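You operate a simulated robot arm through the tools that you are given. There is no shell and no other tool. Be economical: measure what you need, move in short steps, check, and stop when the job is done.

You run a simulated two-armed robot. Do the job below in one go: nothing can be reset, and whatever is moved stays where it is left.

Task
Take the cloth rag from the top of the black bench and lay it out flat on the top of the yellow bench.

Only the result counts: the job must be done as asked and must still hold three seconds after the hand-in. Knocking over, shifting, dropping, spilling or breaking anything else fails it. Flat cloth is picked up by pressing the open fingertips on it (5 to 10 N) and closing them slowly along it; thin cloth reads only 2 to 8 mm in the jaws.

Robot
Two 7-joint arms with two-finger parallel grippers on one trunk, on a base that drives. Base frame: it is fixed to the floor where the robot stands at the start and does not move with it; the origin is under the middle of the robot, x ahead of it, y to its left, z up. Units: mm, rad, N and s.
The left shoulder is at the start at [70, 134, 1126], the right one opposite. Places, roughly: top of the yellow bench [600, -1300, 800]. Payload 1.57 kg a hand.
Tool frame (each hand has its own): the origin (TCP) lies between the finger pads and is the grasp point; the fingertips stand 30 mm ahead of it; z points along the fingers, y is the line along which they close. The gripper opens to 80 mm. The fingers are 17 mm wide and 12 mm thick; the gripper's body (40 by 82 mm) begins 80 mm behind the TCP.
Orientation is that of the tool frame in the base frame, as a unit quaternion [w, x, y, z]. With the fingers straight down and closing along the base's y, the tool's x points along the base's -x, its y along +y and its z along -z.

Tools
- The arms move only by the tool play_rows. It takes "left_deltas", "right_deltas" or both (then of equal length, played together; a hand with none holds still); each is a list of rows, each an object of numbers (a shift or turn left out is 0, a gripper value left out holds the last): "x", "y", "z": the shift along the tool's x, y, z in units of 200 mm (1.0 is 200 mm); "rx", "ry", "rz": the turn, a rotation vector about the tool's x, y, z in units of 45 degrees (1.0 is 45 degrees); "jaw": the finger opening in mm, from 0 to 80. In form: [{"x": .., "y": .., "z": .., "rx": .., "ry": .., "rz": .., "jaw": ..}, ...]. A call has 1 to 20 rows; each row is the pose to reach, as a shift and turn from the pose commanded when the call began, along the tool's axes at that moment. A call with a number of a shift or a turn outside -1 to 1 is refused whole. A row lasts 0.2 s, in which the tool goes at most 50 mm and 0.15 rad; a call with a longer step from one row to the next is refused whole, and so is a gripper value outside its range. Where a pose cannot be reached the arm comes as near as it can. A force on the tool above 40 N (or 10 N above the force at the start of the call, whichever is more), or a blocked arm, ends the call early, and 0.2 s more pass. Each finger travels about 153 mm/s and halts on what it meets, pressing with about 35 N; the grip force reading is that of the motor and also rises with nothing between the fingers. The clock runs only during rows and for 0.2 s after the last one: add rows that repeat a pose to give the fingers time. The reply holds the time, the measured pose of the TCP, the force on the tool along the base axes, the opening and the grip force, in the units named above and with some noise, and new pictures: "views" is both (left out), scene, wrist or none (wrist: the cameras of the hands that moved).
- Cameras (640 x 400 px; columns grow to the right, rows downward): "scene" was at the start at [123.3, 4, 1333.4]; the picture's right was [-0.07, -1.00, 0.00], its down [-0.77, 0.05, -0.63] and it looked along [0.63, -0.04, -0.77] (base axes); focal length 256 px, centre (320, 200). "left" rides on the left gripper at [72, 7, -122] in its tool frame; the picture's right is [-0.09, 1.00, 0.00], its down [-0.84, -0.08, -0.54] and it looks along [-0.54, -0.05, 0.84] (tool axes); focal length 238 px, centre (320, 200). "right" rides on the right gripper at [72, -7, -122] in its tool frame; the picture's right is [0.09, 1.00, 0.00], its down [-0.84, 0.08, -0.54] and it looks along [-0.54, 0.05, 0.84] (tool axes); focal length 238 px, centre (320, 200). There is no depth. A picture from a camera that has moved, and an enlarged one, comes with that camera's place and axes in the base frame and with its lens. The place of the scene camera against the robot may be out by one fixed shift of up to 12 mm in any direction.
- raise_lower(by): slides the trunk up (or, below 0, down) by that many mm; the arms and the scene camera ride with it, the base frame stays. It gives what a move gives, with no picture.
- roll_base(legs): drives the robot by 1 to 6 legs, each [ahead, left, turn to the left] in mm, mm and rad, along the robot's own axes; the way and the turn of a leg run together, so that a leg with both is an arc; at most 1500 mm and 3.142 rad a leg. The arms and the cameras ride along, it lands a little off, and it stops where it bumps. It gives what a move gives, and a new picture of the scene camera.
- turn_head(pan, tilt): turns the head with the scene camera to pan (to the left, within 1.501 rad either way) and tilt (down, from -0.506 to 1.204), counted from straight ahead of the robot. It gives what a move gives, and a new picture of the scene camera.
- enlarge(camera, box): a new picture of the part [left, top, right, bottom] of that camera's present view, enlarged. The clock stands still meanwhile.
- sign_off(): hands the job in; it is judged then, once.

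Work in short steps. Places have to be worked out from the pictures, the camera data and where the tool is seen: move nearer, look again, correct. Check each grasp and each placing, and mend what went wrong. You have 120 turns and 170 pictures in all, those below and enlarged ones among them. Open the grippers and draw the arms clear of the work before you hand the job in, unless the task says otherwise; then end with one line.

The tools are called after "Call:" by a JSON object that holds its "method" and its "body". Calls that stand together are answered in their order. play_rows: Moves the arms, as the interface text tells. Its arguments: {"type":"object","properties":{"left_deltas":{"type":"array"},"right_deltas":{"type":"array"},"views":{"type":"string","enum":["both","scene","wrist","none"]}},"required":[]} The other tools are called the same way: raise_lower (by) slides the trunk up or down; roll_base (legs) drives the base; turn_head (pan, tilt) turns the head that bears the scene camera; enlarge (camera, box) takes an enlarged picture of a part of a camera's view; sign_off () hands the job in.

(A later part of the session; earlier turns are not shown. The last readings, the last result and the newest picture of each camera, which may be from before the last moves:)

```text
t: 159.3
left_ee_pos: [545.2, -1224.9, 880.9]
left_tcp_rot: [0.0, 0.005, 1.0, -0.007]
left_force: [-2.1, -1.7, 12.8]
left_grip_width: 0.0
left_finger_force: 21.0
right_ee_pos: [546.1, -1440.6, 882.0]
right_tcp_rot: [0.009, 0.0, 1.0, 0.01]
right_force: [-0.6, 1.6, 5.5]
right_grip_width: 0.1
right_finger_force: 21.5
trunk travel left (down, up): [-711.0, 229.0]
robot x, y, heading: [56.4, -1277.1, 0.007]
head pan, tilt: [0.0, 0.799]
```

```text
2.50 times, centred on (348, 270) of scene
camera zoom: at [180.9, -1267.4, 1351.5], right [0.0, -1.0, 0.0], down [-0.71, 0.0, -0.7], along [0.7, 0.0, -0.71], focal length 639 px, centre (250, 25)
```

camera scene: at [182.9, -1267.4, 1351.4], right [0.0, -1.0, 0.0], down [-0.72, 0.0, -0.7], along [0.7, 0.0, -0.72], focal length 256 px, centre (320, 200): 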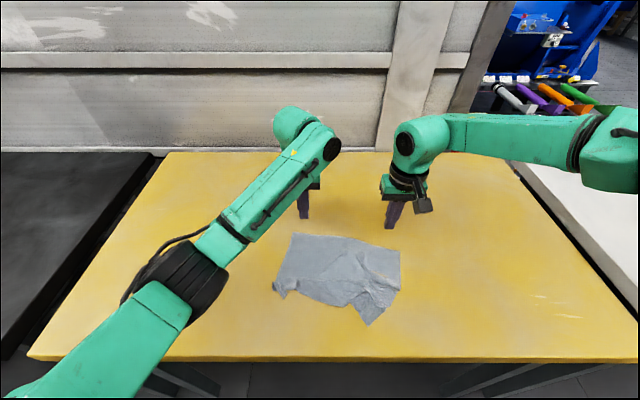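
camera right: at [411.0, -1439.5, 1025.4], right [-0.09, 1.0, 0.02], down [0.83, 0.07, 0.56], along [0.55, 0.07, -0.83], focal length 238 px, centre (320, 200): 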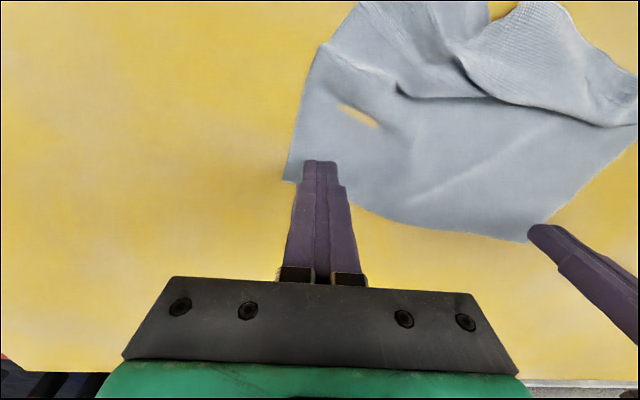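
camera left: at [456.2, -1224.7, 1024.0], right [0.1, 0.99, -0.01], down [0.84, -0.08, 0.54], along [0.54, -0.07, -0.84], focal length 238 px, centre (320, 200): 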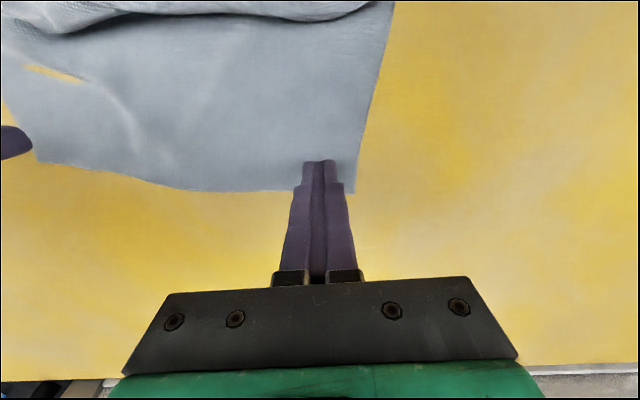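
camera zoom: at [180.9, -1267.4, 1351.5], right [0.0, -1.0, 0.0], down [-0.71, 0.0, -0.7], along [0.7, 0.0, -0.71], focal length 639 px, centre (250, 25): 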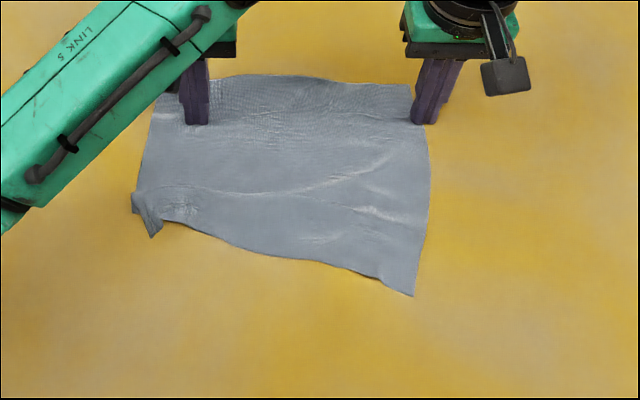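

Excellent: the right side is now nearly flat. What remains is the near-left corner flap. I lift both hands and bring the left camera over it.

Call:
{"method": "play_rows", "body": {"left_deltas": [{"z": -0.1}, {"z": -0.25}, {"x": 0.15, "z": -0.3}, {"x": 0.3, "z": -0.3}, {"x": 0.45, "z": -0.3}, {"x": 0.55, "y": 0.05, "z": -0.3}, {"x": 0.55, "y": 0.05, "z": -0.3}], "right_deltas": [{"z": -0.1}, {"z": -0.25}, {"z": -0.3}, {"z": -0.3}, {"y": -0.1, "z": -0.3}, {"y": -0.3, "z": -0.3}, {"y": -0.4, "z": -0.3}], "views": "wrist"}}

Call:
{"method": "enlarge", "body": {"camera": "left", "box": [160, 80, 480, 280]}}

```text
t: 160.9
left_ee_pos: [439.2, -1212.7, 940.3]
left_tcp_rot: [-0.002, 0.005, 1.0, -0.006]
left_force: [0.1, 0.6, 0.0]
left_grip_width: 0.0
left_finger_force: 21.3
right_ee_pos: [546.7, -1519.5, 938.7]
right_tcp_rot: [0.006, -0.001, 1.0, 0.011]
right_force: [-0.4, -0.1, 0.6]
right_grip_width: 0.0
right_finger_force: 20.8
trunk travel left (down, up): [-711.0, 229.0]
robot x, y, heading: [56.6, -1275.2, 0.009]
head pan, tilt: [0.0, 0.799]
camera right: at [473.3, -1530.4, 1059.5], right [-0.09, 1.0, 0.02], down [0.83, 0.07, 0.56], along [0.55, 0.07, -0.83], focal length 238 px, centre (320, 200)
camera left: at [367.2, -1203.4, 1061.1], right [0.1, 0.99, -0.01], down [0.84, -0.08, 0.54], along [0.54, -0.07, -0.84], focal length 238 px, centre (320, 200)
```

right: 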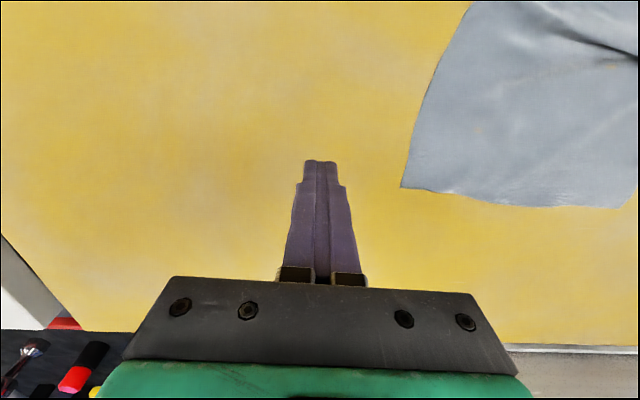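
left: 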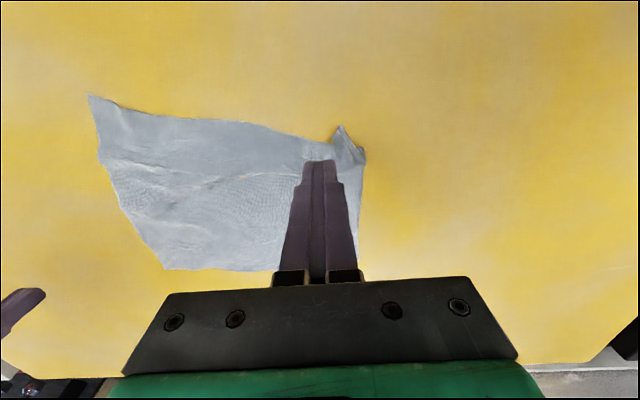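

```text
2.00 times, centred on (320, 180) of left
camera zoom: at [367.2, -1203.4, 1061.1], right [0.1, 0.99, -0.01], down [0.84, -0.08, 0.54], along [0.54, -0.07, -0.84], focal length 477 px, centre (320, 240)
```

zoom: 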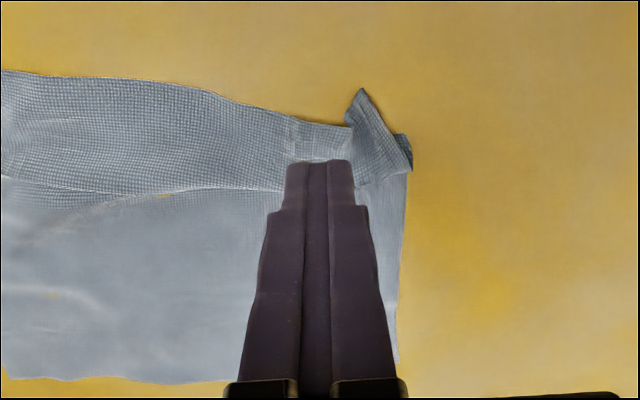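

The near-left corner is folded over on top, and a ridge still takes up length on that side. I press the left tip just inside the near edge at about (448,−1222) and drag toward the robot.

Call:
{"method": "play_rows", "body": {"left_deltas": [{"x": -0.04, "y": -0.04, "z": 0.1}, {"x": -0.04, "y": -0.04, "z": 0.2}, {"x": -0.04, "y": -0.04, "z": 0.27}, {"x": -0.04, "y": -0.04, "z": 0.298}, {"x": -0.04, "y": -0.04, "z": 0.3}], "views": "none"}}

```text
t: 162.1
left_ee_pos: [447.1, -1221.9, 881.1]
left_tcp_rot: [0.002, 0.005, 1.0, -0.008]
left_force: [2.4, 1.1, 20.7]
left_grip_width: 0.0
left_finger_force: 20.9
right_ee_pos: [544.9, -1519.1, 941.1]
right_tcp_rot: [0.007, 0.001, 1.0, 0.011]
right_force: [0.2, 0.2, -1.2]
right_grip_width: 0.0
right_finger_force: 21.4
trunk travel left (down, up): [-711.0, 229.0]
robot x, y, heading: [55.2, -1275.1, -0.005]
head pan, tilt: [0.0, 0.799]
```

Call:
{"method": "play_rows", "body": {"left_deltas": [{"z": -0.004}, {"x": 0.03, "z": -0.004}, {"x": 0.06, "y": 0.005, "z": -0.004}, {"x": 0.09, "y": 0.01, "z": -0.004}, {"x": 0.12, "y": 0.015, "z": -0.004}, {"x": 0.15, "y": 0.02, "z": -0.004}, {"x": 0.18, "y": 0.025, "z": -0.004}, {"x": 0.21, "y": 0.03, "z": -0.004}, {"x": 0.24, "y": 0.035, "z": -0.004}, {"x": 0.27, "y": 0.04, "z": -0.004}, {"x": 0.27, "y": 0.04, "z": -0.004}, {"x": 0.27, "y": 0.04, "z": -0.1}, {"x": 0.27, "y": 0.04, "z": -0.25}, {"x": 0.27, "y": 0.04, "z": -0.35}, {"x": 0.27, "y": 0.04, "z": -0.35}], "views": "wrist"}}

Call:
{"method": "enlarge", "body": {"camera": "scene", "box": [220, 190, 476, 350]}}

```text
t: 165.3
left_ee_pos: [391.4, -1211.9, 948.9]
left_tcp_rot: [-0.003, 0.005, 1.0, -0.007]
left_force: [-0.7, 0.3, 0.1]
left_grip_width: 0.2
left_finger_force: 21.7
right_ee_pos: [546.5, -1520.2, 939.3]
right_tcp_rot: [0.007, 0.0, 1.0, 0.01]
right_force: [0.1, -0.1, -0.8]
right_grip_width: 0.0
right_finger_force: 21.2
trunk travel left (down, up): [-711.0, 229.0]
robot x, y, heading: [60.8, -1276.6, 0.004]
head pan, tilt: [0.0, 0.799]
camera left: at [320.1, -1202.5, 1071.8], right [0.1, 0.99, -0.01], down [0.84, -0.08, 0.54], along [0.54, -0.07, -0.84], focal length 238 px, centre (320, 200)
```

left: 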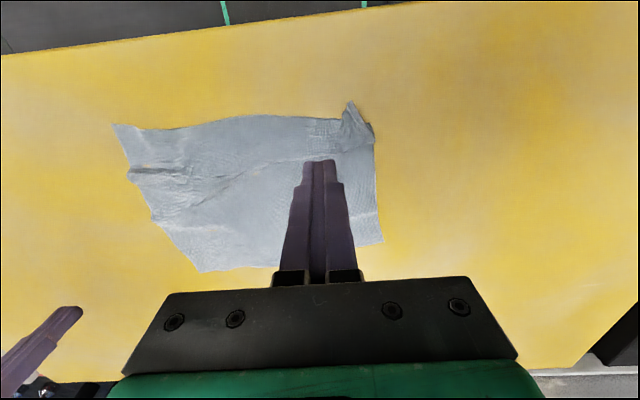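

```text
2.50 times, centred on (348, 270) of scene
camera zoom: at [184.7, -1267.3, 1351.1], right [0.0, -1.0, 0.0], down [-0.72, 0.0, -0.7], along [0.7, 0.0, -0.72], focal length 639 px, centre (250, 25)
```

zoom: 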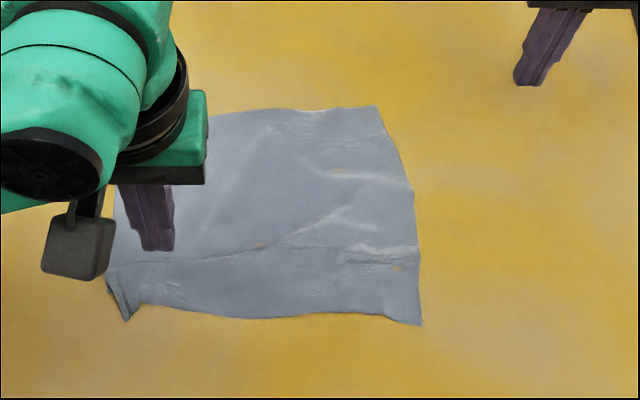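

The cloth is now nearly square. I enlarge the flap.

Call:
{"method": "enlarge", "body": {"camera": "left", "box": [288, 80, 416, 160]}}

Call:
{"method": "enlarge", "body": {"camera": "scene", "box": [250, 280, 330, 330]}}

```text
5.00 times, centred on (352, 120) of left
camera zoom: at [320.1, -1202.5, 1071.8], right [0.1, 0.99, -0.01], down [0.84, -0.08, 0.54], along [0.54, -0.07, -0.84], focal length 1192 px, centre (160, 600)
```

zoom: 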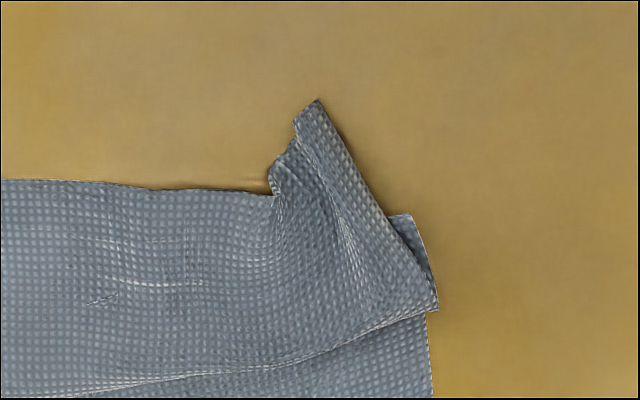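

```text
8.00 times, centred on (290, 305) of scene
camera zoom: at [184.7, -1267.3, 1351.1], right [0.0, -1.0, 0.0], down [-0.72, 0.0, -0.7], along [0.7, 0.0, -0.72], focal length 2045 px, centre (560, -640)
```

zoom: 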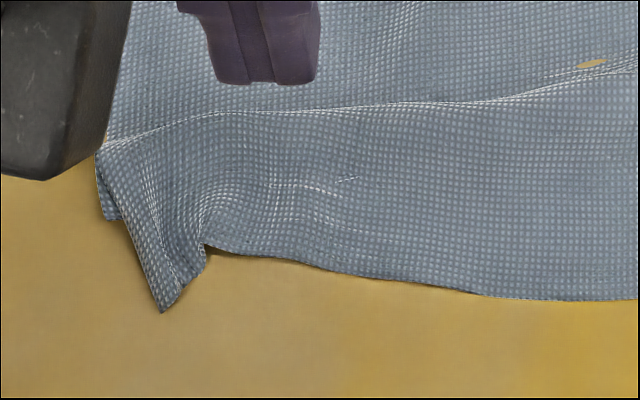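

The near-left corner is tucked under by about 20 mm. I'll pinch just inboard of it at (390,−1212), lift 50 mm so it drops free, then set it down while moving inward so the corner trails outward.

Call:
{"method": "play_rows", "body": {"left_deltas": [{"z": 0.1, "jaw": 30}, {"z": 0.2}, {"z": 0.29}, {"z": 0.325}, {"z": 0.334}, {"z": 0.34}, {"z": 0.34}], "views": "none"}}

```text
t: 166.9
left_ee_pos: [391.4, -1212.8, 881.4]
left_tcp_rot: [0.001, 0.005, 1.0, -0.007]
left_force: [0.9, -0.4, 14.2]
left_grip_width: 29.7
left_finger_force: 0.2
right_ee_pos: [544.5, -1519.7, 939.5]
right_tcp_rot: [0.007, 0.0, 1.0, 0.011]
right_force: [-0.3, -0.6, -0.1]
right_grip_width: 0.0
right_finger_force: 21.4
trunk travel left (down, up): [-711.0, 229.0]
robot x, y, heading: [53.9, -1277.5, 0.005]
head pan, tilt: [0.0, 0.799]
```

Contact reads 14 N. I ease 0.5 mm, close slowly and check.

Call:
{"method": "play_rows", "body": {"left_deltas": [{"z": -0.0025}, {"z": -0.0025, "jaw": 28}, {"z": -0.0025, "jaw": 26}, {"z": -0.0025, "jaw": 24}, {"z": -0.0025, "jaw": 22}, {"z": -0.0025, "jaw": 20}, {"z": -0.0025, "jaw": 18}, {"z": -0.0025, "jaw": 16}, {"z": -0.0025, "jaw": 14}, {"z": -0.0025, "jaw": 12}, {"z": -0.0025, "jaw": 10}, {"z": -0.0025, "jaw": 8}, {"z": -0.0025, "jaw": 6}, {"z": -0.0025, "jaw": 5}, {"z": -0.0025, "jaw": 4}, {"z": -0.0025, "jaw": 3}, {"z": -0.0025, "jaw": 2}, {"z": -0.0025, "jaw": 1}, {"z": -0.0025, "jaw": 0}, {"z": -0.0025, "jaw": 0}], "views": "none"}}

```text
t: 171.1
left_ee_pos: [392.0, -1214.0, 882.1]
left_tcp_rot: [-0.001, 0.005, 1.0, -0.007]
left_force: [1.7, 1.6, 15.4]
left_grip_width: 2.8
left_finger_force: 24.4
right_ee_pos: [545.7, -1518.8, 939.7]
right_tcp_rot: [0.007, 0.0, 1.0, 0.01]
right_force: [-0.3, 0.7, 0.1]
right_grip_width: 0.3
right_finger_force: 21.1
trunk travel left (down, up): [-711.0, 229.0]
robot x, y, heading: [58.3, -1276.2, 0.008]
head pan, tilt: [0.0, 0.799]
```

Gripped (2.8 mm). I lift 55 mm with a small inward move and look.

Call:
{"method": "play_rows", "body": {"left_deltas": [{"z": -0.07}, {"z": -0.14}, {"z": -0.21}, {"z": -0.28}, {"z": -0.28}, {"z": -0.28}], "views": "none"}}

Call:
{"method": "enlarge", "body": {"camera": "left", "box": [160, 60, 480, 260]}}

Call:
{"method": "enlarge", "body": {"camera": "scene", "box": [220, 230, 380, 330]}}

```text
t: 172.5
left_ee_pos: [393.1, -1211.5, 937.0]
left_tcp_rot: [-0.002, 0.005, 1.0, -0.006]
left_force: [0.2, -0.5, -0.2]
left_grip_width: 2.8
left_finger_force: 24.5
right_ee_pos: [546.9, -1519.5, 938.3]
right_tcp_rot: [0.008, 0.001, 1.0, 0.011]
right_force: [0.1, 0.6, -0.4]
right_grip_width: 0.0
right_finger_force: 21.2
trunk travel left (down, up): [-711.0, 229.0]
robot x, y, heading: [59.6, -1276.9, 0.004]
head pan, tilt: [0.0, 0.799]
```

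```text
2.00 times, centred on (320, 160) of left
camera zoom: at [322.0, -1203.1, 1058.9], right [0.1, 0.99, -0.01], down [0.84, -0.08, 0.54], along [0.54, -0.07, -0.84], focal length 477 px, centre (320, 280)
```

zoom: 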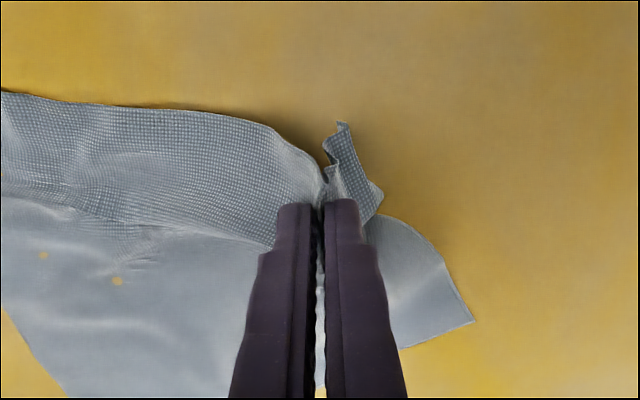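

```text
4.00 times, centred on (300, 280) of scene
camera zoom: at [184.8, -1267.5, 1351.1], right [0.0, -1.0, 0.0], down [-0.72, 0.0, -0.7], along [0.7, 0.0, -0.72], focal length 1022 px, centre (400, -120)
```

zoom: 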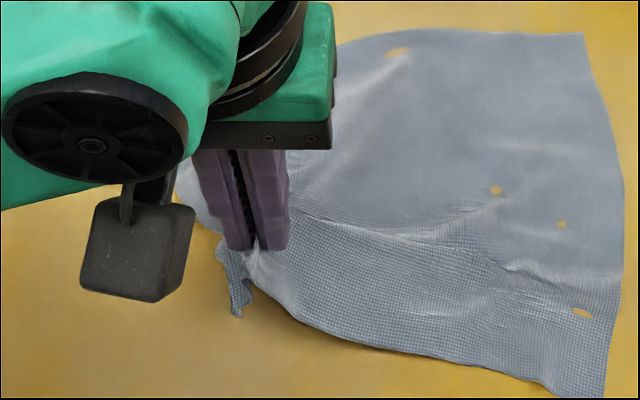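

The flap hangs free beyond the fingers. I lower it while moving inward, so it lies outward, then open the jaws slowly.

Call:
{"method": "play_rows", "body": {"left_deltas": [{"x": 0.02, "y": 0.05, "z": 0.02}, {"x": 0.04, "y": 0.1, "z": 0.06}, {"x": 0.04, "y": 0.12, "z": 0.12}, {"x": 0.02, "y": 0.08, "z": 0.16}, {"x": 0.0, "y": 0.03, "z": 0.19}, {"x": -0.03, "y": -0.02, "z": 0.22}, {"x": -0.06, "y": -0.07, "z": 0.24}, {"x": -0.09, "y": -0.12, "z": 0.26}, {"x": -0.1, "y": -0.14, "z": 0.272}, {"x": -0.1, "y": -0.14, "z": 0.276, "jaw": 4}, {"x": -0.1, "y": -0.14, "z": 0.276, "jaw": 8}, {"x": -0.1, "y": -0.14, "z": 0.276, "jaw": 14}, {"x": -0.1, "y": -0.14, "z": 0.276, "jaw": 20}, {"x": -0.1, "y": -0.14, "z": 0.276, "jaw": 26}, {"x": -0.1, "y": -0.14, "z": 0.276, "jaw": 30}, {"x": -0.1, "y": -0.14, "z": 0.276, "jaw": 30}, {"x": -0.1, "y": -0.14, "z": 0.15}, {"x": 0, "y": -0.1, "z": 0}, {"x": 0, "y": -0.1, "z": 0}], "views": "none"}}

Call:
{"method": "enlarge", "body": {"camera": "left", "box": [160, 60, 480, 260]}}

```text
t: 176.5
left_ee_pos: [391.9, -1232.1, 937.1]
left_tcp_rot: [-0.002, 0.005, 1.0, -0.007]
left_force: [0.5, 0.0, 0.0]
left_grip_width: 30.0
left_finger_force: 0.0
right_ee_pos: [547.0, -1520.4, 938.5]
right_tcp_rot: [0.007, -0.001, 1.0, 0.01]
right_force: [0.1, 0.4, -0.4]
right_grip_width: 0.0
right_finger_force: 21.0
trunk travel left (down, up): [-711.0, 229.0]
robot x, y, heading: [58.1, -1278.4, 0.006]
head pan, tilt: [0.0, 0.799]
```

```text
2.00 times, centred on (320, 160) of left
camera zoom: at [320.8, -1222.6, 1059.6], right [0.1, 0.99, -0.01], down [0.84, -0.08, 0.54], along [0.54, -0.07, -0.84], focal length 477 px, centre (320, 280)
```

zoom: 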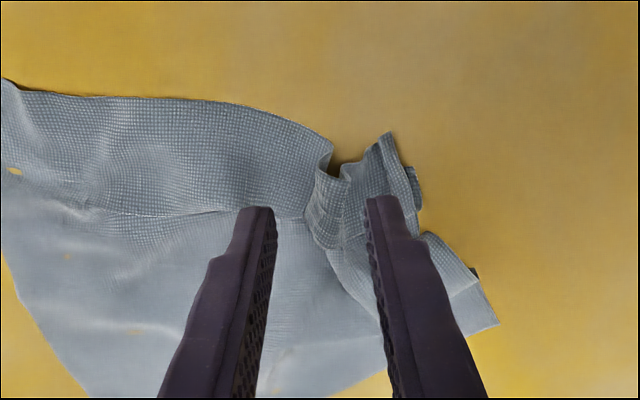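

The corner lies out now, with a pleat beside it. I close the fingers, press on the flap at about (400,−1203) and drag it outward to flatten the pleat.

Call:
{"method": "play_rows", "body": {"left_deltas": [{"x": -0.02, "y": 0.07, "jaw": 0}, {"x": -0.04, "y": 0.145, "z": 0.05}, {"x": -0.04, "y": 0.145, "z": 0.15}, {"x": -0.04, "y": 0.145, "z": 0.24}, {"x": -0.04, "y": 0.145, "z": 0.275}, {"x": -0.04, "y": 0.145, "z": 0.281}, {"x": -0.04, "y": 0.145, "z": 0.281}], "views": "none"}}

```text
t: 178.1
left_ee_pos: [399.9, -1204.6, 881.5]
left_tcp_rot: [0.001, 0.005, 1.0, -0.008]
left_force: [2.1, 0.2, 18.2]
left_grip_width: 0.1
left_finger_force: 21.4
right_ee_pos: [545.0, -1519.2, 939.5]
right_tcp_rot: [0.008, 0.0, 1.0, 0.011]
right_force: [-0.1, 0.0, -0.3]
right_grip_width: 0.1
right_finger_force: 22.0
trunk travel left (down, up): [-711.0, 229.0]
robot x, y, heading: [56.5, -1278.2, 0.0]
head pan, tilt: [0.0, 0.799]
```

Call:
{"method": "play_rows", "body": {"left_deltas": [{"x": 0.015, "y": 0.03, "z": -0.003}, {"x": 0.03, "y": 0.06, "z": -0.003}, {"x": 0.05, "y": 0.09, "z": -0.003}, {"x": 0.07, "y": 0.12, "z": -0.003}, {"x": 0.09, "y": 0.15, "z": -0.003}, {"x": 0.11, "y": 0.18, "z": -0.003}, {"x": 0.13, "y": 0.2, "z": -0.003}, {"x": 0.13, "y": 0.2, "z": -0.003}, {"x": 0.13, "y": 0.2, "z": -0.1}, {"x": 0.13, "y": 0.2, "z": -0.3}, {"x": 0.13, "y": 0.2, "z": -0.4}, {"x": 0.13, "y": 0.2, "z": -0.4}], "views": "none"}}

Call:
{"method": "enlarge", "body": {"camera": "left", "box": [100, 60, 484, 300]}}

```text
t: 180.7
left_ee_pos: [384.7, -1162.3, 963.9]
left_tcp_rot: [-0.003, 0.005, 1.0, -0.007]
left_force: [-0.3, 0.0, 0.9]
left_grip_width: 0.0
left_finger_force: 21.4
left hand out of reach, approached as far as the arm can: row 7, 8, 9, 10, 11, 12
right_ee_pos: [546.8, -1517.7, 938.6]
right_tcp_rot: [0.007, 0.0, 1.0, 0.011]
right_force: [-1.1, 0.7, -0.6]
right_grip_width: 0.1
right_finger_force: 21.2
trunk travel left (down, up): [-711.0, 229.0]
robot x, y, heading: [59.4, -1276.8, -0.0]
head pan, tilt: [0.0, 0.799]
```

```text
1.67 times, centred on (292, 180) of left
camera zoom: at [313.0, -1153.0, 1086.0], right [0.1, 0.99, -0.01], down [0.84, -0.08, 0.54], along [0.54, -0.07, -0.84], focal length 397 px, centre (367, 233)
```

zoom: 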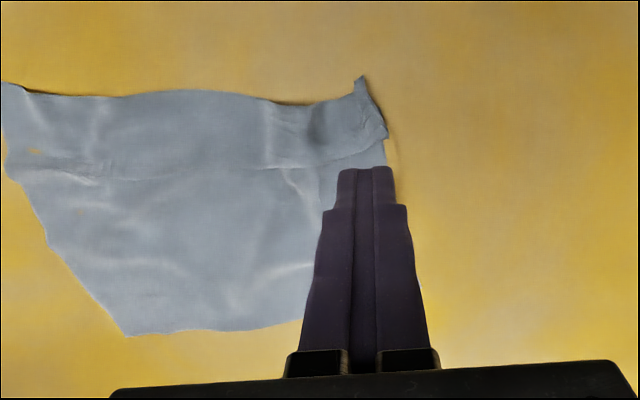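

Much flatter. I check with the scene camera.

Call:
{"method": "enlarge", "body": {"camera": "scene", "box": [230, 210, 422, 330]}}

Call:
{"method": "enlarge", "body": {"camera": "left", "box": [280, 90, 376, 150]}}

```text
3.33 times, centred on (326, 270) of scene
camera zoom: at [184.5, -1266.9, 1351.1], right [0.0, -1.0, 0.0], down [-0.72, 0.0, -0.7], along [0.7, 0.0, -0.72], focal length 852 px, centre (300, -33)
```

zoom: 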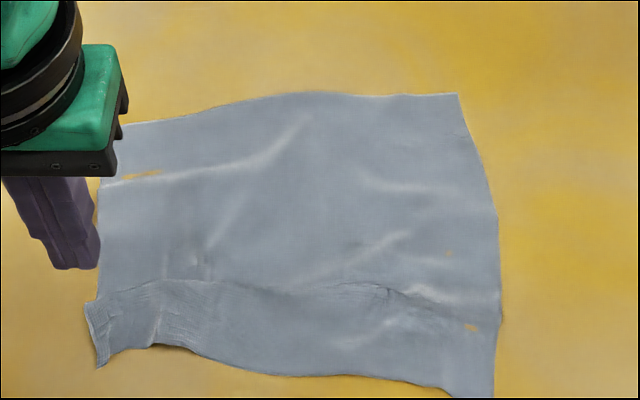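

```text
6.67 times, centred on (328, 120) of left
camera zoom: at [313.0, -1153.0, 1086.0], right [0.1, 0.99, -0.01], down [0.84, -0.08, 0.54], along [0.54, -0.07, -0.84], focal length 1589 px, centre (267, 733)
```

zoom: 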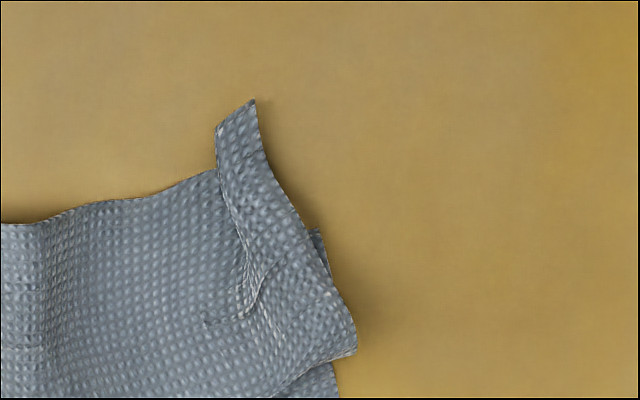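

Overall it's nearly flat, but the left side is still about 60 mm short (far-left corner near (517,−1159)) and the right side slightly so. I'll press inside both far corners and pull forward and outward once more.

Call:
{"method": "play_rows", "body": {"left_deltas": [{"x": -0.15}, {"x": -0.35, "y": -0.05}, {"x": -0.52, "y": -0.1, "z": 0.05}, {"x": -0.52, "y": -0.1, "z": 0.2}, {"x": -0.52, "y": -0.1, "z": 0.3}, {"x": -0.52, "y": -0.1, "z": 0.3}], "right_deltas": [{"y": 0.15}, {"y": 0.35}, {"x": 0.05, "y": 0.55}, {"x": 0.15, "y": 0.75}, {"x": 0.155, "y": 0.765, "z": 0.1}, {"x": 0.155, "y": 0.765, "z": 0.18}], "views": "wrist"}}

```text
t: 182.1
left_ee_pos: [487.3, -1187.8, 900.6]
left_tcp_rot: [-0.002, 0.005, 1.0, -0.007]
left_force: [0.2, -0.4, 0.4]
left_grip_width: 0.0
left_finger_force: 21.5
right_ee_pos: [511.6, -1376.3, 908.2]
right_tcp_rot: [0.008, 0.001, 1.0, 0.012]
right_force: [0.3, -0.3, -0.3]
right_grip_width: 0.0
right_finger_force: 20.9
right hand out of reach, approached as far as the arm can: row 5, 6
trunk travel left (down, up): [-711.0, 229.0]
robot x, y, heading: [57.1, -1279.5, 0.001]
head pan, tilt: [0.0, 0.799]
camera right: at [437.3, -1386.6, 1029.4], right [-0.09, 1.0, 0.02], down [0.83, 0.07, 0.56], along [0.55, 0.07, -0.83], focal length 238 px, centre (320, 200)
camera left: at [415.8, -1178.4, 1023.7], right [0.1, 0.99, -0.01], down [0.84, -0.08, 0.54], along [0.54, -0.07, -0.84], focal length 238 px, centre (320, 200)
```

right: 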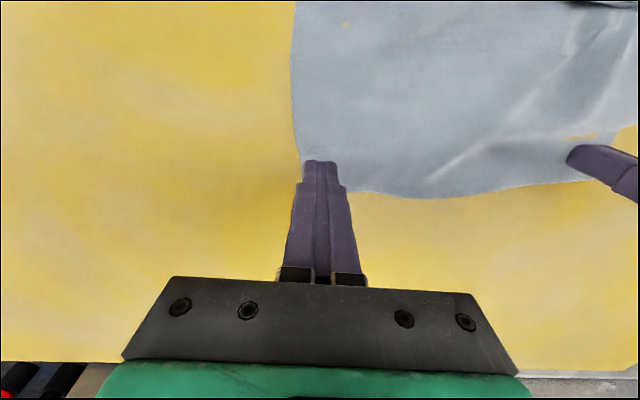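
left: 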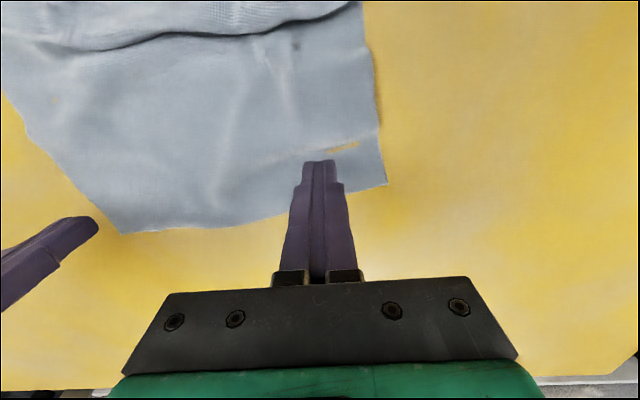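

Both tips are inside the far corners. I descend to press.

Call:
{"method": "play_rows", "body": {"left_deltas": [{"y": 0.04, "z": 0.05}, {"y": 0.05, "z": 0.09}, {"y": 0.05, "z": 0.102}, {"y": 0.05, "z": 0.102}], "right_deltas": [{"x": 0.03, "z": 0.06}, {"x": 0.03, "z": 0.12}, {"x": 0.03, "z": 0.137}, {"x": 0.03, "z": 0.137}], "views": "none"}}

```text
t: 183.1
left_ee_pos: [486.7, -1177.2, 883.2]
left_tcp_rot: [-0.001, 0.005, 1.0, -0.007]
left_force: [0.2, 0.1, -0.4]
left_grip_width: 0.0
left_finger_force: 21.4
right_ee_pos: [501.2, -1380.6, 884.7]
right_tcp_rot: [0.008, 0.0, 1.0, 0.011]
right_force: [-0.8, -0.5, 0.5]
right_grip_width: 0.2
right_finger_force: 21.6
right hand out of reach, approached as far as the arm can: row 2, 3, 4
trunk travel left (down, up): [-711.0, 229.0]
robot x, y, heading: [56.4, -1277.6, -0.0]
head pan, tilt: [0.0, 0.799]
```

The right hand is at its limit, so I only drag with the left: press about 2.5 mm further and pull the far-left corner forward 50 mm.

Call:
{"method": "play_rows", "body": {"left_deltas": [{"z": 0.006}, {"z": 0.012}, {"z": 0.013}, {"x": -0.03, "z": 0.013}, {"x": -0.06, "z": 0.013}, {"x": -0.09, "z": 0.013}, {"x": -0.12, "z": 0.013}, {"x": -0.15, "z": 0.013}, {"x": -0.18, "z": 0.013}, {"x": -0.21, "z": 0.013}, {"x": -0.24, "z": 0.013}, {"x": -0.27, "y": 0.02, "z": 0.013}, {"x": -0.27, "y": 0.02, "z": 0.013}], "right_deltas": [{"z": -0.1}, {"z": -0.2}, {"z": -0.25}, {"z": -0.25}, {"z": -0.25}, {"z": -0.25}, {"z": -0.25}, {"z": -0.25, "y": -0.1}, {"z": -0.25, "y": -0.2}, {"z": -0.25, "y": -0.35}, {"z": -0.25, "y": -0.5}, {"z": -0.25, "y": -0.5}, {"z": -0.25, "y": -0.5}], "views": "none"}}

Call:
{"method": "enlarge", "body": {"camera": "scene", "box": [230, 210, 422, 330]}}

```text
t: 185.9
left_ee_pos: [538.3, -1174.7, 880.7]
left_tcp_rot: [0.002, 0.006, 1.0, -0.007]
left_force: [-2.4, -1.0, 16.0]
left_grip_width: 0.2
left_finger_force: 21.0
right_ee_pos: [497.0, -1480.8, 930.7]
right_tcp_rot: [0.008, -0.001, 1.0, 0.012]
right_force: [-0.6, 0.1, -1.2]
right_grip_width: 0.0
right_finger_force: 20.9
trunk travel left (down, up): [-711.0, 229.0]
robot x, y, heading: [59.4, -1276.3, 0.001]
head pan, tilt: [0.0, 0.799]
```

```text
3.33 times, centred on (326, 270) of scene
camera zoom: at [182.0, -1268.7, 1351.5], right [0.0, -1.0, 0.0], down [-0.72, 0.0, -0.7], along [0.7, 0.0, -0.72], focal length 852 px, centre (300, -33)
```

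zoom: 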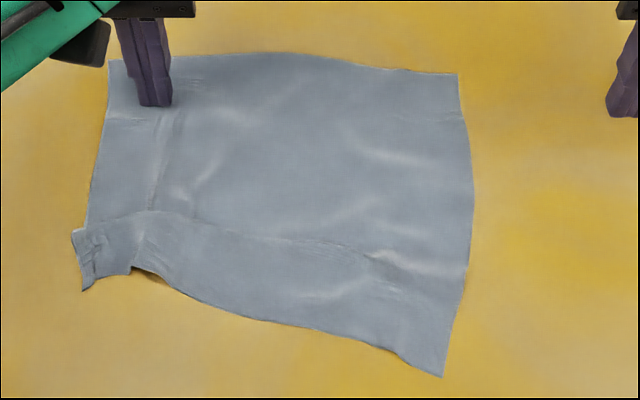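

The far side is flat and square now. Next I pull the near-left part back by about 50 mm: I move the tip to (425,−1188) and press.

Call:
{"method": "play_rows", "body": {"left_deltas": [{"z": -0.1}, {"x": 0.15, "z": -0.14}, {"x": 0.35, "y": -0.05, "z": -0.14}, {"x": 0.5, "y": -0.065, "z": -0.14}, {"x": 0.565, "y": -0.065, "z": -0.1}, {"x": 0.565, "y": -0.065, "z": -0.02}, {"x": 0.565, "y": -0.065, "z": -0.003}, {"x": 0.565, "y": -0.065, "z": -0.003}], "views": "none"}}

```text
t: 187.7
left_ee_pos: [428.3, -1185.6, 881.1]
left_tcp_rot: [0.001, 0.006, 1.0, -0.007]
left_force: [1.6, 1.3, 15.7]
left_grip_width: 0.0
left_finger_force: 21.4
right_ee_pos: [498.0, -1480.2, 931.1]
right_tcp_rot: [0.009, -0.001, 1.0, 0.01]
right_force: [-0.9, 0.3, 0.4]
right_grip_width: 0.1
right_finger_force: 21.6
trunk travel left (down, up): [-711.0, 229.0]
robot x, y, heading: [57.3, -1276.2, 0.001]
head pan, tilt: [0.0, 0.799]
```

Call:
{"method": "play_rows", "body": {"left_deltas": [{"x": 0.03}, {"x": 0.06}, {"x": 0.09}, {"x": 0.12}, {"x": 0.15}, {"x": 0.18}, {"x": 0.21}, {"x": 0.24}, {"x": 0.26}, {"x": 0.26}, {"x": 0.26, "z": -0.1}, {"x": 0.26, "z": -0.25}, {"x": 0.2, "y": 0.1, "z": -0.4}, {"x": 0.2, "y": 0.1, "z": -0.4}], "views": "none"}}

Call:
{"method": "enlarge", "body": {"camera": "scene", "box": [230, 210, 422, 330]}}

Call:
{"method": "enlarge", "body": {"camera": "left", "box": [100, 60, 484, 300]}}

```text
t: 189.5
left_ee_pos: [381.6, -1185.7, 881.7]
left_tcp_rot: [0.004, 0.005, 1.0, -0.009]
left_force: [-2.6, -1.5, 15.5]
left_grip_width: 0.0
left_finger_force: 21.0
right_ee_pos: [496.8, -1480.2, 928.9]
right_tcp_rot: [0.007, 0.0, 1.0, 0.012]
right_force: [0.2, -0.2, 0.0]
right_grip_width: 0.0
right_finger_force: 21.1
trunk travel left (down, up): [-711.0, 229.0]
robot x, y, heading: [56.8, -1277.1, 0.002]
head pan, tilt: [0.0, 0.799]
stopped in row 9 (left hand): the force on the tool passed its limit (the readings are from after the stop); the commanded pose is now the measured one
```

```text
3.33 times, centred on (326, 270) of scene
camera zoom: at [182.3, -1267.9, 1350.9], right [0.0, -1.0, 0.0], down [-0.72, 0.0, -0.7], along [0.7, 0.0, -0.72], focal length 852 px, centre (300, -33)
```

zoom: 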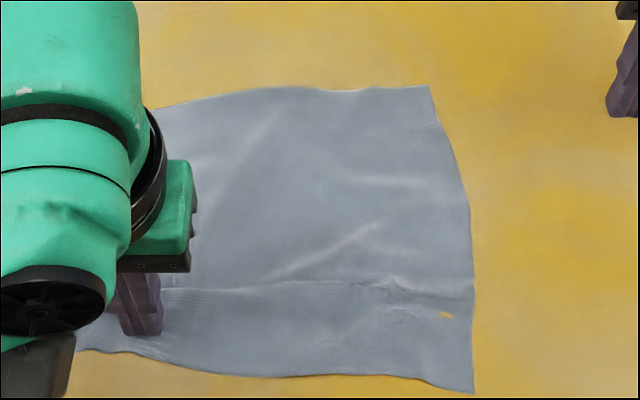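

```text
1.67 times, centred on (292, 180) of left
camera zoom: at [308.9, -1176.3, 1002.6], right [0.1, 0.99, -0.02], down [0.83, -0.08, 0.55], along [0.54, -0.07, -0.84], focal length 397 px, centre (367, 233)
```

zoom: 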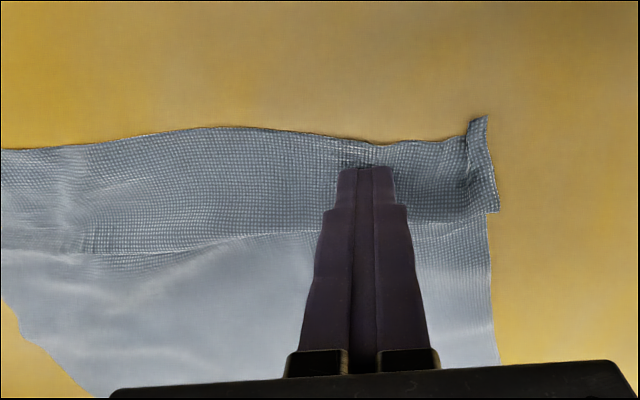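

Very good. I lift the left hand away to the side and view the whole cloth.

Call:
{"method": "play_rows", "body": {"left_deltas": [{"z": -0.08}, {"z": -0.2}, {"x": -0.1, "z": -0.35, "y": 0.1}, {"x": -0.25, "z": -0.4, "y": 0.25}, {"x": -0.35, "z": -0.4, "y": 0.4}, {"x": -0.4, "z": -0.4, "y": 0.55}, {"x": -0.4, "z": -0.4, "y": 0.65}], "views": "none"}}

Call:
{"method": "enlarge", "body": {"camera": "scene", "box": [230, 210, 422, 330]}}

```text
t: 191.1
left_ee_pos: [463.4, -1054.3, 959.8]
left_tcp_rot: [0.001, 0.006, 1.0, -0.007]
left_force: [0.0, -0.1, 0.7]
left_grip_width: 0.0
left_finger_force: 20.7
right_ee_pos: [498.7, -1478.9, 930.0]
right_tcp_rot: [0.007, 0.0, 1.0, 0.011]
right_force: [-0.7, 0.3, -0.2]
right_grip_width: 0.0
right_finger_force: 21.6
trunk travel left (down, up): [-711.0, 229.0]
robot x, y, heading: [56.7, -1276.8, 0.007]
head pan, tilt: [0.0, 0.799]
```

```text
3.33 times, centred on (326, 270) of scene
camera zoom: at [184.2, -1266.9, 1351.2], right [0.0, -1.0, 0.0], down [-0.72, 0.0, -0.7], along [0.7, 0.0, -0.72], focal length 852 px, centre (300, -33)
```

zoom: 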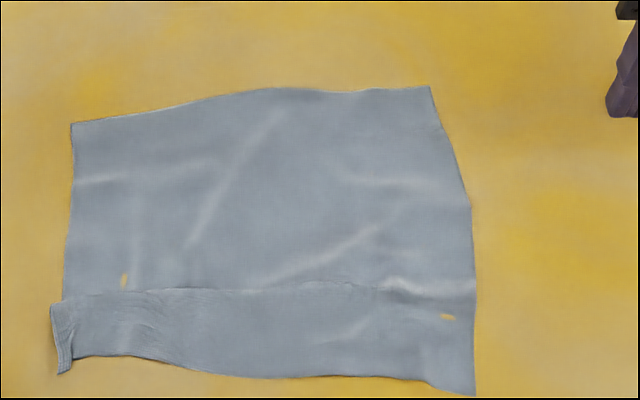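

The far edge is full length (252 mm), but the left side still measures about 165 of 222 mm: a Z-fold along x≈395 moves along rigidly. I need to hold the near strip with one hand while pulling the far-left corner with the other, so I shift the base left 105 mm and back 42 mm.

Call:
{"method": "roll_base", "body": {"legs": [[-42, 105, 0]]}}

Call:
{"method": "play_rows", "body": {"left_deltas": [{"x": -0.15, "y": -0.15}, {"x": -0.3, "y": -0.35}, {"x": -0.42, "y": -0.55}, {"x": -0.42, "y": -0.75}, {"x": -0.42, "y": -0.95, "z": 0.1}, {"x": -0.42, "y": -0.97, "z": 0.25}, {"x": -0.42, "y": -0.97, "z": 0.3}, {"x": -0.42, "y": -0.97, "z": 0.3}], "right_deltas": [{"x": 0.1, "y": 0.1}, {"x": 0.2, "y": 0.25}, {"x": 0.3, "y": 0.4}, {"x": 0.4, "y": 0.55}, {"x": 0.42, "y": 0.7, "z": 0.05}, {"x": 0.42, "y": 0.72, "z": 0.1}, {"x": 0.42, "y": 0.72, "z": 0.15}, {"x": 0.42, "y": 0.72, "z": 0.15}], "views": "wrist"}}

```text
t: 192.3
left_ee_pos: [422.5, -950.2, 959.2]
left_tcp_rot: [0.0, 0.005, 1.0, -0.007]
left_force: [-0.5, -0.2, -0.2]
left_grip_width: 0.0
left_finger_force: 21.3
right_ee_pos: [456.7, -1374.5, 929.3]
right_tcp_rot: [0.006, -0.001, 1.0, 0.012]
right_force: [0.2, -0.3, 0.6]
right_grip_width: 0.1
right_finger_force: 21.0
trunk travel left (down, up): [-711.0, 229.0]
robot x, y, heading: [15.5, -1170.3, 0.004]
head pan, tilt: [0.0, 0.799]
camera scene: at [142.9, -1162.1, 1351.1], right [0.0, -1.0, 0.0], down [-0.72, 0.0, -0.7], along [0.7, 0.0, -0.72], focal length 256 px, centre (320, 200)
```

scene: 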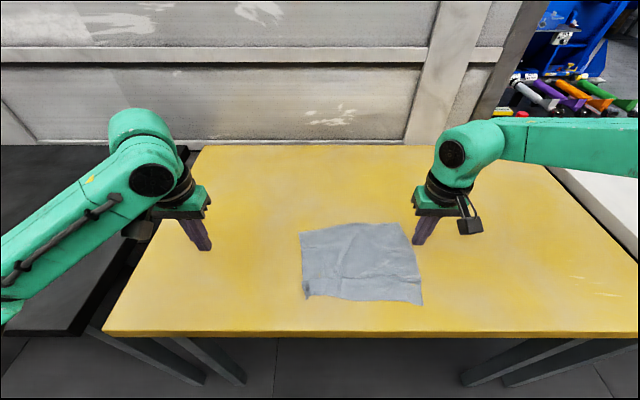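

```text
t: 194.1
left_ee_pos: [505.5, -1146.6, 899.9]
left_tcp_rot: [0.0, 0.006, 1.0, -0.007]
left_force: [0.1, 0.2, -0.4]
left_grip_width: 0.1
left_finger_force: 21.1
right_ee_pos: [373.3, -1229.3, 901.4]
right_tcp_rot: [0.008, -0.001, 1.0, 0.012]
right_force: [-0.7, -0.6, -1.4]
right_grip_width: 0.1
right_finger_force: 21.1
trunk travel left (down, up): [-711.0, 229.0]
robot x, y, heading: [16.1, -1172.4, 0.007]
head pan, tilt: [0.0, 0.799]
camera right: at [299.3, -1238.6, 1021.4], right [-0.09, 1.0, 0.02], down [0.83, 0.07, 0.56], along [0.55, 0.07, -0.83], focal length 238 px, centre (320, 200)
camera left: at [433.7, -1137.2, 1021.8], right [0.1, 0.99, -0.02], down [0.84, -0.08, 0.54], along [0.54, -0.07, -0.84], focal length 238 px, centre (320, 200)
```

right: 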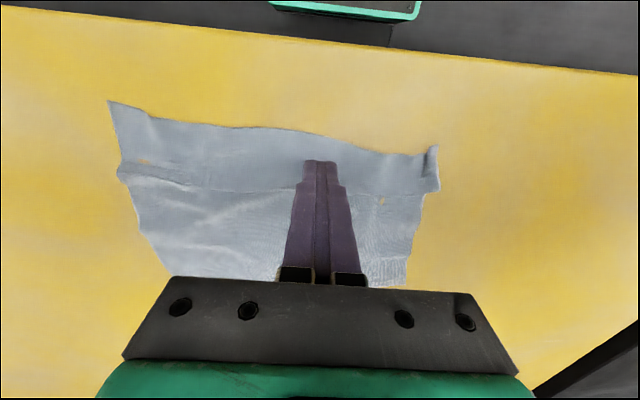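
left: 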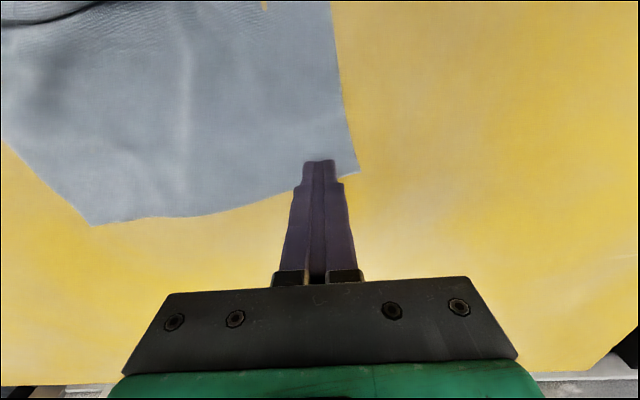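

Both tips are well placed: the right on the near strip, the left inside the far-left corner. I press both.

Call:
{"method": "play_rows", "body": {"left_deltas": [{"x": 0.05, "y": -0.03, "z": 0.05}, {"x": 0.05, "y": -0.03, "z": 0.085}, {"x": 0.05, "y": -0.03, "z": 0.1}, {"x": 0.05, "y": -0.03, "z": 0.1}], "right_deltas": [{"z": 0.06}, {"z": 0.095}, {"z": 0.108}, {"z": 0.108}], "views": "none"}}

```text
t: 195.1
left_ee_pos: [495.7, -1150.8, 880.9]
left_tcp_rot: [0.001, 0.006, 1.0, -0.008]
left_force: [-0.1, 1.1, 0.5]
left_grip_width: 0.0
left_finger_force: 21.6
right_ee_pos: [373.0, -1231.9, 881.7]
right_tcp_rot: [0.008, -0.001, 1.0, 0.012]
right_force: [0.6, -0.6, 0.6]
right_grip_width: 0.0
right_finger_force: 21.4
right hand out of reach, approached as far as the arm can: row 3, 4
trunk travel left (down, up): [-711.0, 229.0]
robot x, y, heading: [14.7, -1169.7, 0.001]
head pan, tilt: [0.0, 0.799]
```

I lower the trunk 1.6 mm to press both tips.

Call:
{"method": "raise_lower", "body": {"by": -1.6}}

```text
t: 195.6
left_ee_pos: [493.0, -1151.6, 881.5]
left_tcp_rot: [0.001, 0.005, 1.0, -0.008]
left_force: [1.3, 0.3, 7.1]
left_grip_width: 0.0
left_finger_force: 21.6
right_ee_pos: [371.3, -1231.5, 882.2]
right_tcp_rot: [0.009, 0.0, 1.0, 0.012]
right_force: [2.7, -0.4, 11.3]
right_grip_width: 0.0
right_finger_force: 21.6
trunk travel left (down, up): [-709.0, 231.0]
robot x, y, heading: [16.5, -1168.2, 0.001]
head pan, tilt: [0.0, 0.799]
```

Left reads 7 N and right 11 N. I pull the left forward 50 mm while the right holds.

Call:
{"method": "play_rows", "body": {"left_deltas": [{"z": 0.002}, {"x": -0.03, "z": 0.003}, {"x": -0.06, "z": 0.003}, {"x": -0.09, "y": 0.005, "z": 0.003}, {"x": -0.12, "y": 0.01, "z": 0.003}, {"x": -0.15, "y": 0.015, "z": 0.004}, {"x": -0.18, "y": 0.02, "z": 0.004}, {"x": -0.21, "y": 0.02, "z": 0.004}, {"x": -0.24, "y": 0.02, "z": 0.004}, {"x": -0.26, "y": 0.02, "z": 0.004}, {"x": -0.26, "y": 0.02, "z": 0.004}], "views": "none"}}

Call:
{"method": "enlarge", "body": {"camera": "scene", "box": [262, 200, 454, 320]}}

```text
t: 198.0
left_ee_pos: [545.3, -1148.4, 882.5]
left_tcp_rot: [0.001, 0.005, 1.0, -0.007]
left_force: [-1.5, 1.1, 5.2]
left_grip_width: 0.0
left_finger_force: 21.3
right_ee_pos: [370.1, -1231.9, 881.8]
right_tcp_rot: [0.009, 0.0, 1.0, 0.011]
right_force: [-1.3, -1.1, 12.2]
right_grip_width: 0.0
right_finger_force: 21.4
trunk travel left (down, up): [-709.0, 231.0]
robot x, y, heading: [13.4, -1172.8, 0.003]
head pan, tilt: [0.0, 0.799]
```

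```text
3.33 times, centred on (358, 260) of scene
camera zoom: at [138.9, -1160.9, 1349.9], right [0.0, -1.0, 0.0], down [-0.71, 0.0, -0.7], along [0.7, 0.0, -0.71], focal length 852 px, centre (193, 0)
```

zoom: 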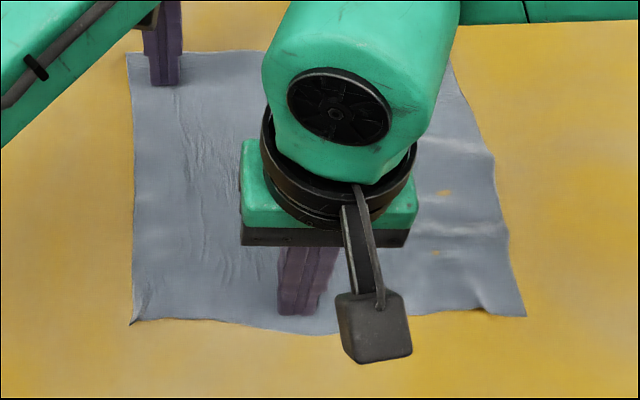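

Excellent: the left side is now straight and the tucked corner has come out. I lift both hands and back away for a look.

Call:
{"method": "play_rows", "body": {"left_deltas": [{"z": -0.08}, {"z": -0.2}, {"z": -0.35}, {"z": -0.4, "y": 0.15}, {"z": -0.4, "y": 0.35}, {"z": -0.4, "y": 0.5}], "right_deltas": [{"z": -0.08}, {"z": -0.2}, {"z": -0.35}, {"z": -0.35, "x": -0.2}, {"z": -0.35, "x": -0.4, "y": -0.1}, {"z": -0.35, "x": -0.5, "y": -0.25}], "views": "none"}}

Call:
{"method": "play_rows", "body": {"right_deltas": [{"y": -0.2}, {"y": -0.4}, {"y": -0.6}, {"y": -0.8}, {"y": -1.0}, {"y": -1.0}], "views": "none"}}

Call:
{"method": "enlarge", "body": {"camera": "scene", "box": [262, 200, 454, 320]}}

```text
t: 199.4
left_ee_pos: [546.1, -1045.8, 955.6]
left_tcp_rot: [0.001, 0.006, 1.0, -0.008]
left_force: [-0.3, 1.1, -0.8]
left_grip_width: 0.0
left_finger_force: 21.3
right_ee_pos: [467.5, -1284.6, 949.4]
right_tcp_rot: [0.008, 0.0, 1.0, 0.012]
right_force: [0.0, -0.8, -0.3]
right_grip_width: 0.0
right_finger_force: 20.9
trunk travel left (down, up): [-709.0, 231.0]
robot x, y, heading: [16.7, -1170.4, 0.004]
head pan, tilt: [0.0, 0.799]
```

```text
t: 200.8
left_ee_pos: [546.5, -1046.2, 954.1]
left_tcp_rot: [0.0, 0.005, 1.0, -0.007]
left_force: [0.1, 0.7, -0.2]
left_grip_width: 0.0
left_finger_force: 21.3
right_ee_pos: [472.2, -1479.7, 946.3]
right_tcp_rot: [0.008, 0.001, 1.0, 0.012]
right_force: [0.3, -0.2, 0.5]
right_grip_width: 0.0
right_finger_force: 21.7
trunk travel left (down, up): [-709.0, 231.0]
robot x, y, heading: [16.0, -1171.5, 0.004]
head pan, tilt: [0.0, 0.799]
```

```text
3.33 times, centred on (358, 260) of scene
camera zoom: at [142.8, -1160.1, 1349.5], right [0.0, -1.0, 0.0], down [-0.72, 0.0, -0.7], along [0.7, 0.0, -0.72], focal length 852 px, centre (193, 0)
```

zoom: 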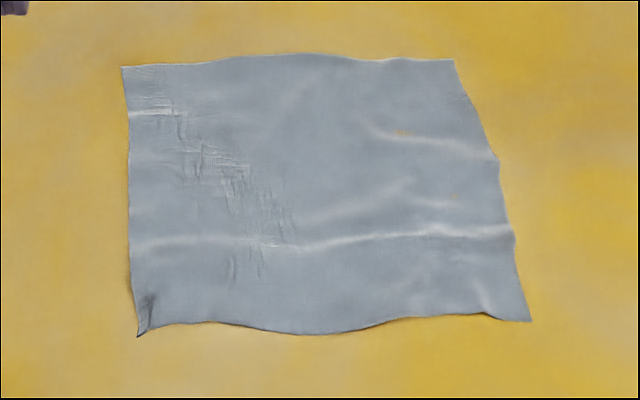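

All four corners are out and only shallow ripples remain (about 205×241 of 222×256 mm). One more diagonal stretch with both hands should take most of them out. I reposition the base and place the tips at the near-left and far-right corners.

Call:
{"method": "roll_base", "body": {"legs": [[20, -60, -0.004]]}}

Call:
{"method": "play_rows", "body": {"left_deltas": [{"x": 0.2}, {"x": 0.4}, {"x": 0.6, "y": -0.05}, {"x": 0.8, "y": -0.15}, {"x": 0.955, "y": -0.25}, {"x": 0.955, "y": -0.28, "z": 0.1}, {"x": 0.955, "y": -0.28, "z": 0.25}, {"x": 0.955, "y": -0.28, "z": 0.25}], "right_deltas": [{"x": -0.1, "y": 0.1}, {"x": -0.2, "y": 0.25}, {"x": -0.215, "y": 0.45}, {"x": -0.215, "y": 0.65}, {"x": -0.215, "y": 0.85}, {"x": -0.215, "y": 0.97}, {"x": -0.215, "y": 0.97, "z": 0.15}, {"x": -0.215, "y": 0.97, "z": 0.22}], "views": "wrist"}}

```text
t: 201.8
left_ee_pos: [566.0, -1104.2, 955.3]
left_tcp_rot: [0.001, 0.005, 1.0, -0.009]
left_force: [-0.1, 0.6, -0.1]
left_grip_width: 0.0
left_finger_force: 21.7
right_ee_pos: [490.4, -1537.8, 947.4]
right_tcp_rot: [0.007, 0.002, 1.0, 0.012]
right_force: [0.5, 0.4, 0.0]
right_grip_width: 0.0
right_finger_force: 21.6
trunk travel left (down, up): [-709.0, 231.0]
robot x, y, heading: [33.0, -1231.9, 0.006]
head pan, tilt: [0.0, 0.799]
camera scene: at [161.9, -1218.0, 1349.6], right [0.0, -1.0, 0.0], down [-0.72, 0.0, -0.7], along [0.7, 0.0, -0.72], focal length 256 px, centre (320, 200)
```

scene: 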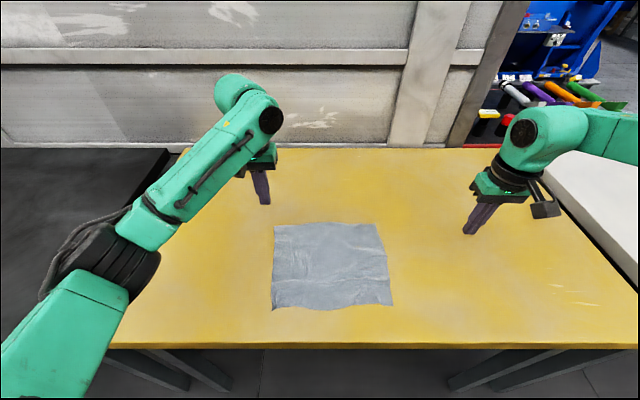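

```text
t: 203.6
left_ee_pos: [375.3, -1162.1, 904.9]
left_tcp_rot: [0.0, 0.006, 1.0, -0.007]
left_force: [0.3, -1.3, 1.0]
left_grip_width: 0.0
left_finger_force: 21.5
right_ee_pos: [520.3, -1356.5, 912.6]
right_tcp_rot: [0.009, 0.001, 1.0, 0.013]
right_force: [0.5, -0.2, -0.9]
right_grip_width: 0.4
right_finger_force: 21.2
right hand out of reach, approached as far as the arm can: row 6, 7, 8
trunk travel left (down, up): [-709.0, 231.0]
robot x, y, heading: [36.4, -1229.6, 0.001]
head pan, tilt: [0.0, 0.799]
camera right: at [446.8, -1367.9, 1031.8], right [-0.09, 1.0, 0.02], down [0.83, 0.06, 0.56], along [0.55, 0.07, -0.83], focal length 238 px, centre (320, 200)
camera left: at [302.0, -1151.6, 1026.5], right [0.1, 0.99, -0.01], down [0.84, -0.08, 0.54], along [0.54, -0.07, -0.84], focal length 238 px, centre (320, 200)
```

right: 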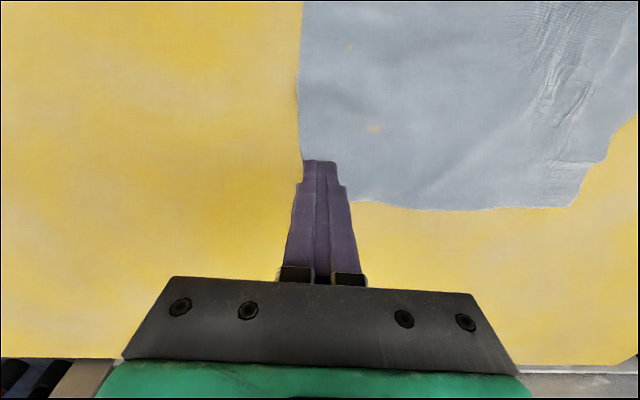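
left: 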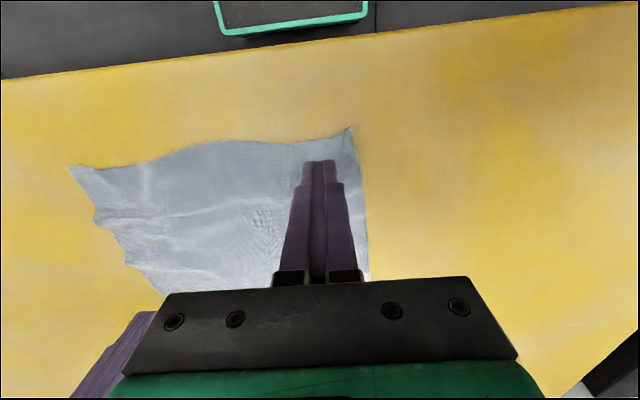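

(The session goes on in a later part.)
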